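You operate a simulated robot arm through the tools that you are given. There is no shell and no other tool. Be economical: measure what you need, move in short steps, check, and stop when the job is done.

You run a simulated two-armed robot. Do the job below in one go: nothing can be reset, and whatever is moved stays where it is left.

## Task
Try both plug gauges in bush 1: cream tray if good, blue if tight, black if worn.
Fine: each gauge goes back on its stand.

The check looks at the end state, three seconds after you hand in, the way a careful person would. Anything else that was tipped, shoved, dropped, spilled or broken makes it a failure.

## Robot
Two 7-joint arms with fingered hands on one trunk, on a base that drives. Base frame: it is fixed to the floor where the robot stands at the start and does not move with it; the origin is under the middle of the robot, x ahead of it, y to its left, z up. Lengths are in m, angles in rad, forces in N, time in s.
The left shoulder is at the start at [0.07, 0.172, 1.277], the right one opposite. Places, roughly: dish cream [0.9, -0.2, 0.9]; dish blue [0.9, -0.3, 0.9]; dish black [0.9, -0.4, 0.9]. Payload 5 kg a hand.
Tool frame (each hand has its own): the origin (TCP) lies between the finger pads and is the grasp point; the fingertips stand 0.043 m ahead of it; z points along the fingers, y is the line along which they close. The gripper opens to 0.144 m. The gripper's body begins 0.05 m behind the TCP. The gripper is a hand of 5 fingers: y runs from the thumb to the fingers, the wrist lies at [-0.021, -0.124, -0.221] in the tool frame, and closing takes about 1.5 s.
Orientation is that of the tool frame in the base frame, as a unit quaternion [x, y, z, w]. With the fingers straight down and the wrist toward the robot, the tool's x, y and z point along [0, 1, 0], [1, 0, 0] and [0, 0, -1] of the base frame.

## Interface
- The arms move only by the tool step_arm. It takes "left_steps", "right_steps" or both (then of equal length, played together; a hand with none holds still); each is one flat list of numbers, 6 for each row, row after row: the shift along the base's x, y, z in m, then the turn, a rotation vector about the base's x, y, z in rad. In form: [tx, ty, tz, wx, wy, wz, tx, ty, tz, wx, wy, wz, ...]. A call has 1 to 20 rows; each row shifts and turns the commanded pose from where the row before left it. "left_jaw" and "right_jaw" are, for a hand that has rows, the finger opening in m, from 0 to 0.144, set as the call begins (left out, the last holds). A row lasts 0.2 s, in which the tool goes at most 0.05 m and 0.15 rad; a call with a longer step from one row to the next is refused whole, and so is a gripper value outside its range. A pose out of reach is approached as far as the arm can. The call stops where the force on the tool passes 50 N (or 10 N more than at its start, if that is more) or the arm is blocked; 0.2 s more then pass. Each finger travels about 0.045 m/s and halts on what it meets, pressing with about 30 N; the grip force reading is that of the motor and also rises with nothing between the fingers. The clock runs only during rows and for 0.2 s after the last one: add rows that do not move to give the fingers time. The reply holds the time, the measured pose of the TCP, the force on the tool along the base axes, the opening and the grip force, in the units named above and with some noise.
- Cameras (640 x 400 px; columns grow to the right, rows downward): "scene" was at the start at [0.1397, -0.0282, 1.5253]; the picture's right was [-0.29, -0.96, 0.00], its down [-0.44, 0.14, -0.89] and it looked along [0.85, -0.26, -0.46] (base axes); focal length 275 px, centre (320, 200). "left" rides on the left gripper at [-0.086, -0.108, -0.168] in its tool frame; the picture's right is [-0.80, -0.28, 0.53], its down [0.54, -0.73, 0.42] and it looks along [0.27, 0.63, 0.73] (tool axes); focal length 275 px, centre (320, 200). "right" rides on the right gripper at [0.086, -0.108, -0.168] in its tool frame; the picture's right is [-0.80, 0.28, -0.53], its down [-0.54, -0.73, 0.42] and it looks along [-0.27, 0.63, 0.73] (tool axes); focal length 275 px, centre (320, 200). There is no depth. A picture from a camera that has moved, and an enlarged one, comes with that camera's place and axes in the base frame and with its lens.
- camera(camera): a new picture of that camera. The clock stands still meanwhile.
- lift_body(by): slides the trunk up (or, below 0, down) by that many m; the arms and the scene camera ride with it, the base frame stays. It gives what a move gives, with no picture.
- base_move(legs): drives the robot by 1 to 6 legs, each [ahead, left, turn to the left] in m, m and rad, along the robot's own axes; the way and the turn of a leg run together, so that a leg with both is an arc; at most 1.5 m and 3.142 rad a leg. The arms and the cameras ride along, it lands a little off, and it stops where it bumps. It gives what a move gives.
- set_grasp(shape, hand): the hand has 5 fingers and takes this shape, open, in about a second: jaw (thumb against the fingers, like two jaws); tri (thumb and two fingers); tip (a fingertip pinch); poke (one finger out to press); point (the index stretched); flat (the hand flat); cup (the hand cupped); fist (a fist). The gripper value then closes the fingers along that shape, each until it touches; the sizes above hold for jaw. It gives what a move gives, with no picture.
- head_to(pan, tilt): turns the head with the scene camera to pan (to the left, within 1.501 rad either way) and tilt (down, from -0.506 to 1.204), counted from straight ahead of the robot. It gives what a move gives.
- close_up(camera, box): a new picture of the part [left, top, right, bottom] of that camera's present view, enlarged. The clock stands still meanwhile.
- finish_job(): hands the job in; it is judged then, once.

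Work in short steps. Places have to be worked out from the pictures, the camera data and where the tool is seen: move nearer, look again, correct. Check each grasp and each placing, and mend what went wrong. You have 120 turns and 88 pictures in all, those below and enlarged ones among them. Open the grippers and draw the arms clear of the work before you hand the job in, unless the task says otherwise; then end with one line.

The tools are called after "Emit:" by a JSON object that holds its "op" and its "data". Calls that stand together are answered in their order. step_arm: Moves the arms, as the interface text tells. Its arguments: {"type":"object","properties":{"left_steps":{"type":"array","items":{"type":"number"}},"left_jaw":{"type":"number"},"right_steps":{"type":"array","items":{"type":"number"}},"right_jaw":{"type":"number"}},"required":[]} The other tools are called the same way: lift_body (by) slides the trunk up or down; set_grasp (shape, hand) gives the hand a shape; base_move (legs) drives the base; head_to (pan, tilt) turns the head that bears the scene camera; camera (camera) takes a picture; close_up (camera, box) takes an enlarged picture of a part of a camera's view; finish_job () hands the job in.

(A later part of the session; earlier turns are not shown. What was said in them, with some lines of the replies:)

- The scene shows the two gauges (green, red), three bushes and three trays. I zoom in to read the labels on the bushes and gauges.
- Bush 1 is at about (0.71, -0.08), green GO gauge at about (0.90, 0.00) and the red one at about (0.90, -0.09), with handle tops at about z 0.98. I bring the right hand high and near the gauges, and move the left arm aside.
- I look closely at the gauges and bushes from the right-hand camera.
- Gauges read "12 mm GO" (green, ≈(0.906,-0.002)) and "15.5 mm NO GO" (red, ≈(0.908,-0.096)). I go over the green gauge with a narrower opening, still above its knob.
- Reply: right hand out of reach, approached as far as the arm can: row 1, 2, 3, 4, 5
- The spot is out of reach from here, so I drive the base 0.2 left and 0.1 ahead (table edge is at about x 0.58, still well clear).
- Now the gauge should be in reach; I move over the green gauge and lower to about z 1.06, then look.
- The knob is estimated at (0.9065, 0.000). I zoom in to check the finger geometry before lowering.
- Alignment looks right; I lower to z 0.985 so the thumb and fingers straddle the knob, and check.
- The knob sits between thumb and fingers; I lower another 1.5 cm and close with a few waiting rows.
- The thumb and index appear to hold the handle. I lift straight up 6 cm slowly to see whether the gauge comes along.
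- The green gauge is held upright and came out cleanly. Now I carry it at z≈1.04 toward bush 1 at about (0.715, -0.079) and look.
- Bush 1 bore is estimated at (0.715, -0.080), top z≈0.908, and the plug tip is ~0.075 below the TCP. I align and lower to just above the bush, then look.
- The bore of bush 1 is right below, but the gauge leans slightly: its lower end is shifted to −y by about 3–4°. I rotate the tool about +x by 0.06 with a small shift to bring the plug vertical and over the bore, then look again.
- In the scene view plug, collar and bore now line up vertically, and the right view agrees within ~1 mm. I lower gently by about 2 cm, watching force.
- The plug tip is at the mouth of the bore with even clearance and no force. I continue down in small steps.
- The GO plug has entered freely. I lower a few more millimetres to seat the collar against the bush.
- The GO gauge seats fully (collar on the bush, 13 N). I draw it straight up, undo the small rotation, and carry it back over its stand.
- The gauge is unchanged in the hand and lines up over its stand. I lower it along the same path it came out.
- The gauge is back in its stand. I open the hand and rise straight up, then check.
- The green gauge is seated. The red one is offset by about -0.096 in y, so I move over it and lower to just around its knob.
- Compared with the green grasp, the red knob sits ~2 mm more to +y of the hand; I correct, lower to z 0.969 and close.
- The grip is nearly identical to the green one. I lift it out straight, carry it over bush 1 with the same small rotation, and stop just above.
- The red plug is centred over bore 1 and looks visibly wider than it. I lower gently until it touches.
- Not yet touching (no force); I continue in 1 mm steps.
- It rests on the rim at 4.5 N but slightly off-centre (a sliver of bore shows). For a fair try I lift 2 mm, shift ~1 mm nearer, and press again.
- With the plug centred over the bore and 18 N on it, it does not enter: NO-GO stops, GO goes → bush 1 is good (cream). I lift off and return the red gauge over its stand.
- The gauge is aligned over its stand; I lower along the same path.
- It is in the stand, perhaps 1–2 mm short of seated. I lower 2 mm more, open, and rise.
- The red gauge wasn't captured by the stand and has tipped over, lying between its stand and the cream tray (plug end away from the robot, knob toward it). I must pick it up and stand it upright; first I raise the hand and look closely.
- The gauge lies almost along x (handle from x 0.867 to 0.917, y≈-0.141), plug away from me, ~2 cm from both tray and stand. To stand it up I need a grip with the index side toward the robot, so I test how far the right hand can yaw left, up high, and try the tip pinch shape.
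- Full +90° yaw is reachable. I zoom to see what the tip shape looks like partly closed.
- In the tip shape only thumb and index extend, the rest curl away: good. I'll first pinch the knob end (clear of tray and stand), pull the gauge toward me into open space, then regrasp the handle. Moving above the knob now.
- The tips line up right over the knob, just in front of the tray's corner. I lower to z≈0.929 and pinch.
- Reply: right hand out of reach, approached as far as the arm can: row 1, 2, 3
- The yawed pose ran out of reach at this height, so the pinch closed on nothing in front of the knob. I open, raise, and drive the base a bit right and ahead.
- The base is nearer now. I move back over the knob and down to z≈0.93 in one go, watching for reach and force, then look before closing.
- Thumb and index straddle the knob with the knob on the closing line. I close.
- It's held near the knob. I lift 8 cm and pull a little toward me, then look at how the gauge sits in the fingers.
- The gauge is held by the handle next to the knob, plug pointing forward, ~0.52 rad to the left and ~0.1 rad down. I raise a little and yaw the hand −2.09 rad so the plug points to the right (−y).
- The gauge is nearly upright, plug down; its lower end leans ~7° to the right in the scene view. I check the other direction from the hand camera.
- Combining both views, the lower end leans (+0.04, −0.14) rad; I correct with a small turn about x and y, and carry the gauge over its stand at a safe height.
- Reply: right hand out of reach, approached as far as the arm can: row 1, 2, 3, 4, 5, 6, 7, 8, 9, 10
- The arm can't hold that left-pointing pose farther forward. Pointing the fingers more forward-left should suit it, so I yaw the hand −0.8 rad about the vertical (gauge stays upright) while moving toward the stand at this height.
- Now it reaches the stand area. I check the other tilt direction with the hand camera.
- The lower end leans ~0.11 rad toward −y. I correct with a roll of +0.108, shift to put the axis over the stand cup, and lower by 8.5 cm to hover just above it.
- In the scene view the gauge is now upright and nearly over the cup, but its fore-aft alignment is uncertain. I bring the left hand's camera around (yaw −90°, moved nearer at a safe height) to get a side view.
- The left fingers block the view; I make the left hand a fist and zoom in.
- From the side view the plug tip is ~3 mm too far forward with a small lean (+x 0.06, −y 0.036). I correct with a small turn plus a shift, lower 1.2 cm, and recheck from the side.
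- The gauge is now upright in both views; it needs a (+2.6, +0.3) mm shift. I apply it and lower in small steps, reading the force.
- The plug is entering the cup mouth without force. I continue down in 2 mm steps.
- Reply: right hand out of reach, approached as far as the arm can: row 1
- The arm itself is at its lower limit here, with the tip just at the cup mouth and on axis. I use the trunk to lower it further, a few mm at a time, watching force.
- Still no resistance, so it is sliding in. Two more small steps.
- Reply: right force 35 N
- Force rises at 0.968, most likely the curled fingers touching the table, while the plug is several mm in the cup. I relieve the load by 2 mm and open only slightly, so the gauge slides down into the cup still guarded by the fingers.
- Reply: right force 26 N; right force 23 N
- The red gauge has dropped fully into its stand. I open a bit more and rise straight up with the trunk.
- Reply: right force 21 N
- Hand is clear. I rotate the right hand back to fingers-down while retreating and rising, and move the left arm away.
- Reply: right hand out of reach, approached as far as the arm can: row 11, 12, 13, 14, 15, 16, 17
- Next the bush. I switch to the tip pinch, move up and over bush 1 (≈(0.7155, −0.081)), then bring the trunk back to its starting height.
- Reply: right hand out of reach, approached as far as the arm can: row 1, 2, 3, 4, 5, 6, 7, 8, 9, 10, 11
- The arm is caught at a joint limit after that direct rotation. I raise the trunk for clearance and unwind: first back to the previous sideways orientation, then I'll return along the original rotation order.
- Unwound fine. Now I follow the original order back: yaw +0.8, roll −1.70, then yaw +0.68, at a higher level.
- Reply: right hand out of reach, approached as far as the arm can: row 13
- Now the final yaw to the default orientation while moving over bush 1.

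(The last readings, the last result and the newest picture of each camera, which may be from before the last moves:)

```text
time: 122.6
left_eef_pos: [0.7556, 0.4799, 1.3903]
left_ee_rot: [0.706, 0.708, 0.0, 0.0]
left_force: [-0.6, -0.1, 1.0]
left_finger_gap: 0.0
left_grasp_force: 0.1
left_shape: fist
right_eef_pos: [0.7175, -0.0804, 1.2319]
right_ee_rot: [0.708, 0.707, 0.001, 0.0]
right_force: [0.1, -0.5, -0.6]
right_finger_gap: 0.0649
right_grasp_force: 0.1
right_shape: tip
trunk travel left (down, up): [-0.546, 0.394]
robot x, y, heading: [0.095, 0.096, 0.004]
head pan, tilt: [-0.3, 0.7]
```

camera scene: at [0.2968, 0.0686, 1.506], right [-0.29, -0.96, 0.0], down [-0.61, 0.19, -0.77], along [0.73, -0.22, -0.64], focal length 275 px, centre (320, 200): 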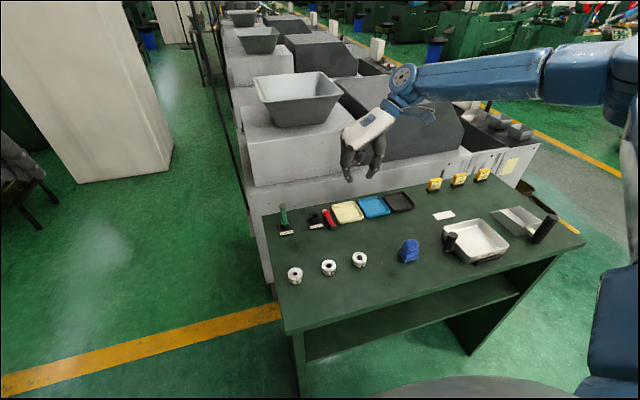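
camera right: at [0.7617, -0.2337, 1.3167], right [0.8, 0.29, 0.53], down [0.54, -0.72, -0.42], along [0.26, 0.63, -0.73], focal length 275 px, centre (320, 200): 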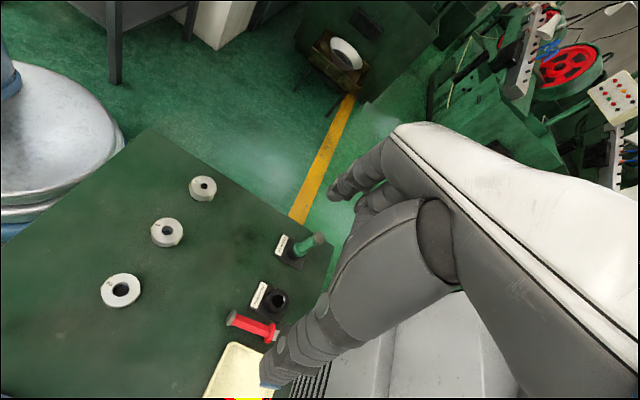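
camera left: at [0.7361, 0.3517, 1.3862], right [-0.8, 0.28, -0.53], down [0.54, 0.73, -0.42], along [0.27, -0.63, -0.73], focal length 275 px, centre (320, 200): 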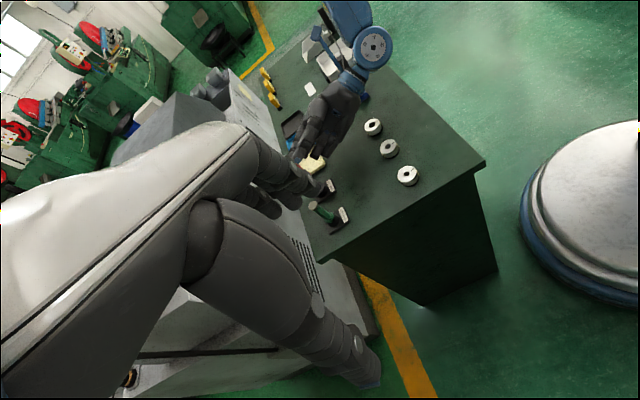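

Back in a good posture over bush 1. I lower the trunk to its start height and look at the whole work area.

Emit:
{"op": "lift_body", "data": {"by": -0.17}}

Emit:
{"op": "step_arm", "data": {"right_steps": [-0.001, 0, -0.03, 0, 0, 0, -0.001, 0, -0.03, 0, 0, 0, 0, 0, -0.02, 0, 0, 0, 0, 0, 0, 0, 0, 0]}}

Emit:
{"op": "close_up", "data": {"camera": "scene", "box": [260, 160, 440, 290]}}

```text
time: 124.5
left_eef_pos: [0.7554, 0.4811, 1.2202]
left_ee_rot: [0.707, 0.707, 0.001, 0.0]
left_force: [0.4, 0.1, -1.1]
left_finger_gap: 0.0001
left_grasp_force: 0.0
left_shape: fist
right_eef_pos: [0.7158, -0.0801, 1.061]
right_ee_rot: [0.708, 0.707, 0.001, 0.001]
right_force: [0.1, 1.0, 0.2]
right_finger_gap: 0.0652
right_grasp_force: 0.1
right_shape: tip
trunk travel left (down, up): [-0.376, 0.564]
robot x, y, heading: [0.0986, 0.0929, 0.01]
head pan, tilt: [-0.3, 0.7]
```

```text
time: 125.5
left_eef_pos: [0.7547, 0.4814, 1.2191]
left_ee_rot: [0.706, 0.708, -0.001, -0.001]
left_force: [-0.3, 0.5, -0.5]
left_finger_gap: 0.0
left_grasp_force: 0.0
left_shape: fist
right_eef_pos: [0.7156, -0.0802, 0.981]
right_ee_rot: [0.708, 0.706, 0.0, 0.001]
right_force: [0.0, -0.7, 0.5]
right_finger_gap: 0.0651
right_grasp_force: 0.0
right_shape: tip
trunk travel left (down, up): [-0.376, 0.564]
robot x, y, heading: [0.0962, 0.0975, 0.002]
head pan, tilt: [-0.3, 0.7]
```

```text
3.08 times, centred on (350, 225) of scene
camera zoom: at [0.2322, 0.0687, 1.5065], right [-0.29, -0.96, 0.0], down [-0.62, 0.19, -0.76], along [0.73, -0.22, -0.64], focal length 845 px, centre (228, 123)
```

zoom: 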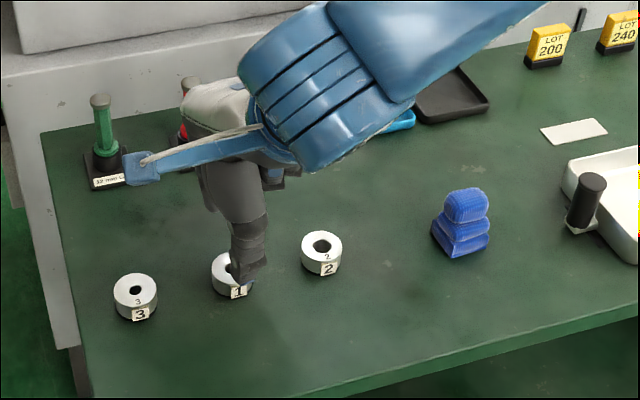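

Everything stands in order, and the hand is centred on bush 1. I lower to z≈0.937 and close on the bush.

Emit:
{"op": "step_arm", "data": {"right_steps": [0, 0, -0.015, 0, 0, 0, 0, 0, -0.015, 0, 0, 0, 0, 0, -0.01, 0, 0, 0, 0, 0, -0.005, 0, 0, 0, 0, 0, 0, 0, 0, 0]}}

Emit:
{"op": "step_arm", "data": {"right_steps": [0, 0, 0, 0, 0, 0, 0, 0, 0, 0, 0, 0, 0, 0, 0, 0, 0, 0, 0, 0, 0, 0, 0, 0, 0, 0, 0, 0, 0, 0, 0, 0, 0, 0, 0, 0, 0, 0, 0, 0, 0, 0], "right_jaw": 0.0}}

```text
time: 126.7
left_eef_pos: [0.7554, 0.4802, 1.219]
left_ee_rot: [0.707, 0.708, 0.0, 0.0]
left_force: [0.1, 0.5, 0.2]
left_finger_gap: 0.0
left_grasp_force: 0.1
left_shape: fist
right_eef_pos: [0.7152, -0.0801, 0.9363]
right_ee_rot: [0.708, 0.706, 0.001, 0.001]
right_force: [-0.5, -0.2, -0.5]
right_finger_gap: 0.0652
right_grasp_force: 0.0
right_shape: tip
trunk travel left (down, up): [-0.376, 0.564]
robot x, y, heading: [0.0998, 0.0915, 0.004]
head pan, tilt: [-0.3, 0.7]
```

```text
time: 128.3
left_eef_pos: [0.7547, 0.4821, 1.2199]
left_ee_rot: [0.706, 0.708, -0.001, -0.001]
left_force: [0.5, 0.1, 0.9]
left_finger_gap: 0.0
left_grasp_force: 0.0
left_shape: fist
right_eef_pos: [0.7139, -0.0798, 0.9373]
right_ee_rot: [0.708, 0.707, 0.001, 0.001]
right_force: [0.8, 0.8, 3.3]
right_finger_gap: 0.0332
right_grasp_force: 29.9
right_shape: tip
trunk travel left (down, up): [-0.376, 0.564]
robot x, y, heading: [0.1009, 0.0936, -0.002]
head pan, tilt: [-0.3, 0.7]
```

The bush is gripped. I lift it well clear and carry it over the cream tray (≈(0.908, −0.205)).

Emit:
{"op": "step_arm", "data": {"right_steps": [0, 0, 0.01, 0, 0, 0, 0, 0, 0.02, 0, 0, 0, 0, 0, 0.03, 0, 0, 0, 0, 0, 0.03, 0, 0, 0, 0, 0, 0.03, 0, 0, 0, 0.0241, -0.0157, 0, 0, 0, 0, 0.0241, -0.0157, 0, 0, 0, 0, 0.0241, -0.0157, 0, 0, 0, 0, 0.0241, -0.0157, 0, 0, 0, 0, 0.0241, -0.0157, 0, 0, 0, 0, 0.0241, -0.0157, 0, 0, 0, 0, 0.0241, -0.0157, 0, 0, 0, 0, 0.0241, -0.0157, 0, 0, 0, 0, 0, 0, -0.03, 0, 0, 0, 0, 0, -0.03, 0, 0, 0, 0, 0, 0, 0, 0, 0]}}

Emit:
{"op": "close_up", "data": {"camera": "right", "box": [120, 130, 480, 400]}}

```text
time: 131.7
left_eef_pos: [0.7552, 0.4821, 1.2195]
left_ee_rot: [0.706, 0.708, 0.0, 0.001]
left_force: [-0.4, 0.0, 0.1]
left_finger_gap: 0.0
left_grasp_force: 0.1
left_shape: fist
right_eef_pos: [0.9075, -0.2057, 0.997]
right_ee_rot: [0.707, 0.707, 0.0, 0.001]
right_force: [0.1, 0.2, -1.5]
right_finger_gap: 0.0299
right_grasp_force: 29.8
right_shape: tip
trunk travel left (down, up): [-0.376, 0.564]
robot x, y, heading: [0.0957, 0.0933, 0.005]
head pan, tilt: [-0.3, 0.7]
```

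```text
1.48 times, centred on (300, 265) of right
camera zoom: at [0.8001, -0.1191, 1.1646], right [0.28, -0.8, 0.54], down [-0.73, -0.54, -0.42], along [0.63, -0.27, -0.73], focal length 408 px, centre (350, 104)
```

zoom: 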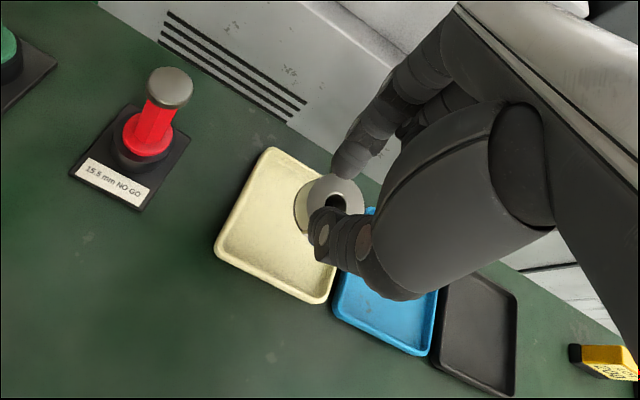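

The bush is held over the cream tray, whose centre I compute at ≈(0.913, −0.212). I shift slightly and lower onto the tray floor gently.

Emit:
{"op": "step_arm", "data": {"right_steps": [0.005, -0.0065, 0, 0, 0, 0, 0, 0, -0.015, 0, 0, 0, 0, 0, -0.015, 0, 0, 0, 0, 0, -0.012, 0, 0, 0, 0, 0, -0.004, 0, 0, 0, 0, 0, -0.004, 0, 0, 0, 0, 0, -0.003, 0, 0, 0, 0, 0, 0, 0, 0, 0]}}

```text
time: 133.5
left_eef_pos: [0.7525, 0.4821, 1.2198]
left_ee_rot: [0.707, 0.708, 0.0, 0.0]
left_force: [-1.3, -0.1, -0.1]
left_finger_gap: 0.0
left_grasp_force: 0.0
left_shape: fist
right_eef_pos: [0.9119, -0.2113, 0.9458]
right_ee_rot: [0.707, 0.707, 0.002, 0.001]
right_force: [0.6, 1.6, 13.8]
right_finger_gap: 0.0298
right_grasp_force: 30.0
right_shape: tip
trunk travel left (down, up): [-0.376, 0.564]
robot x, y, heading: [0.0996, 0.0944, 0.002]
head pan, tilt: [-0.3, 0.7]
```

Contact with the tray floor at 13.8 N. I back off 1 mm, open just enough, and rise.

Emit:
{"op": "step_arm", "data": {"right_steps": [0, 0, 0.001, 0, 0, 0, 0, 0, 0, 0, 0, 0]}}

Emit:
{"op": "step_arm", "data": {"right_steps": [0, 0, 0, 0, 0, 0, 0, 0, 0, 0, 0, 0, 0, 0, 0, 0, 0, 0, 0, 0, 0, 0, 0, 0, 0, 0, 0, 0, 0, 0, 0, 0, 0.008, 0, 0, 0, 0, 0, 0.01, 0, 0, 0, 0, 0, 0.02, 0, 0, 0, 0, 0, 0.03, 0, 0, 0, 0, 0, 0.03, 0, 0, 0, 0, 0, 0.03, 0, 0, 0], "right_jaw": 0.052}}

Emit:
{"op": "step_arm", "data": {"right_steps": [-0.03, -0.03, 0.02, 0, 0, 0, -0.03, -0.03, 0.02, 0, 0, 0, -0.03, -0.03, 0.02, 0, 0, 0, -0.03, -0.03, 0.02, 0, 0, 0, -0.02, -0.03, 0.02, 0, 0, 0, 0, -0.03, 0, 0, 0, 0, 0, -0.03, 0, 0, 0, 0, 0, 0, 0, 0, 0, 0], "right_jaw": 0.1}}

Emit:
{"op": "close_up", "data": {"camera": "scene", "box": [265, 140, 425, 260]}}

```text
time: 134.1
left_eef_pos: [0.7554, 0.4808, 1.2199]
left_ee_rot: [0.706, 0.708, 0.0, 0.0]
left_force: [0.4, 0.3, -0.1]
left_finger_gap: 0.0
left_grasp_force: 0.1
left_shape: fist
right_eef_pos: [0.9119, -0.2112, 0.9457]
right_ee_rot: [0.708, 0.707, 0.001, 0.002]
right_force: [2.9, 1.7, 13.7]
right_finger_gap: 0.0301
right_grasp_force: 29.8
right_shape: tip
trunk travel left (down, up): [-0.376, 0.564]
robot x, y, heading: [0.0996, 0.097, 0.0]
head pan, tilt: [-0.3, 0.7]
```

```text
time: 136.5
left_eef_pos: [0.7549, 0.4816, 1.2198]
left_ee_rot: [0.706, 0.708, 0.0, 0.0]
left_force: [-0.4, 0.6, 1.0]
left_finger_gap: 0.0
left_grasp_force: 0.0
left_shape: fist
right_eef_pos: [0.9104, -0.2135, 1.0726]
right_ee_rot: [0.708, 0.707, 0.0, 0.001]
right_force: [0.2, -0.5, 0.7]
right_finger_gap: 0.052
right_grasp_force: 0.0
right_shape: tip
trunk travel left (down, up): [-0.376, 0.564]
robot x, y, heading: [0.1009, 0.0931, 0.004]
head pan, tilt: [-0.3, 0.7]
```

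```text
time: 138.3
left_eef_pos: [0.7545, 0.4823, 1.2191]
left_ee_rot: [0.707, 0.708, -0.001, -0.001]
left_force: [-1.1, 0.7, -0.7]
left_finger_gap: 0.0003
left_grasp_force: 0.1
left_shape: fist
right_eef_pos: [0.7717, -0.4226, 1.1721]
right_ee_rot: [0.708, 0.706, 0.0, 0.001]
right_force: [0.2, 0.3, 0.1]
right_finger_gap: 0.0995
right_grasp_force: 0.0
right_shape: tip
trunk travel left (down, up): [-0.376, 0.564]
robot x, y, heading: [0.0975, 0.0921, 0.008]
head pan, tilt: [-0.3, 0.7]
```

```text
3.33 times, centred on (345, 200) of scene
camera zoom: at [0.2322, 0.0695, 1.5065], right [-0.29, -0.96, 0.0], down [-0.62, 0.19, -0.76], along [0.73, -0.22, -0.64], focal length 915 px, centre (237, 200)
```

zoom: 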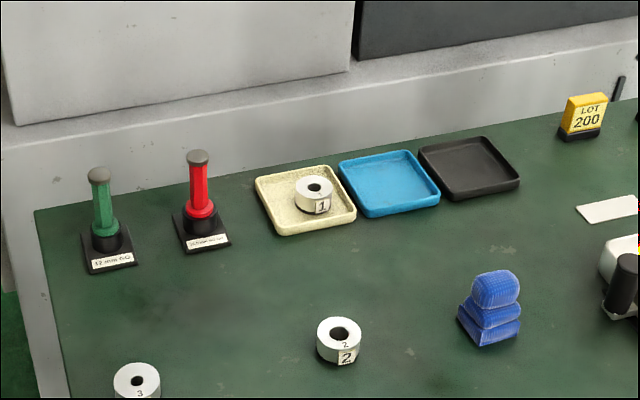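

Bush 1 lies flat in the cream tray, both gauges stand upright in their own stands, and nothing else has been disturbed. I open the left hand too and hand in.

Emit:
{"op": "set_grasp", "data": {"hand": "left", "shape": "jaw"}}

Emit:
{"op": "finish_job", "data": {}}

```text
time: 139.2
left_eef_pos: [0.7552, 0.4809, 1.2192]
left_ee_rot: [0.707, 0.708, -0.001, 0.0]
left_force: [-0.6, -1.2, -0.2]
left_finger_gap: 0.1436
left_grasp_force: 0.1
left_shape: jaw
right_eef_pos: [0.7714, -0.422, 1.1716]
right_ee_rot: [0.707, 0.707, 0.001, 0.0]
right_force: [-0.2, 0.1, 0.1]
right_finger_gap: 0.0996
right_grasp_force: 0.1
right_shape: tip
trunk travel left (down, up): [-0.376, 0.564]
robot x, y, heading: [0.0967, 0.0901, 0.002]
head pan, tilt: [-0.3, 0.7]
```

```text
The job is handed in.
```

Bush 1 is good (the 12 mm GO went fully in, the 15.5 mm NO GO did not enter at about 18 N), so it is in the cream tray with both gauges back on their stands; the red gauge fell over once on its first return and I picked it up and reseated it.
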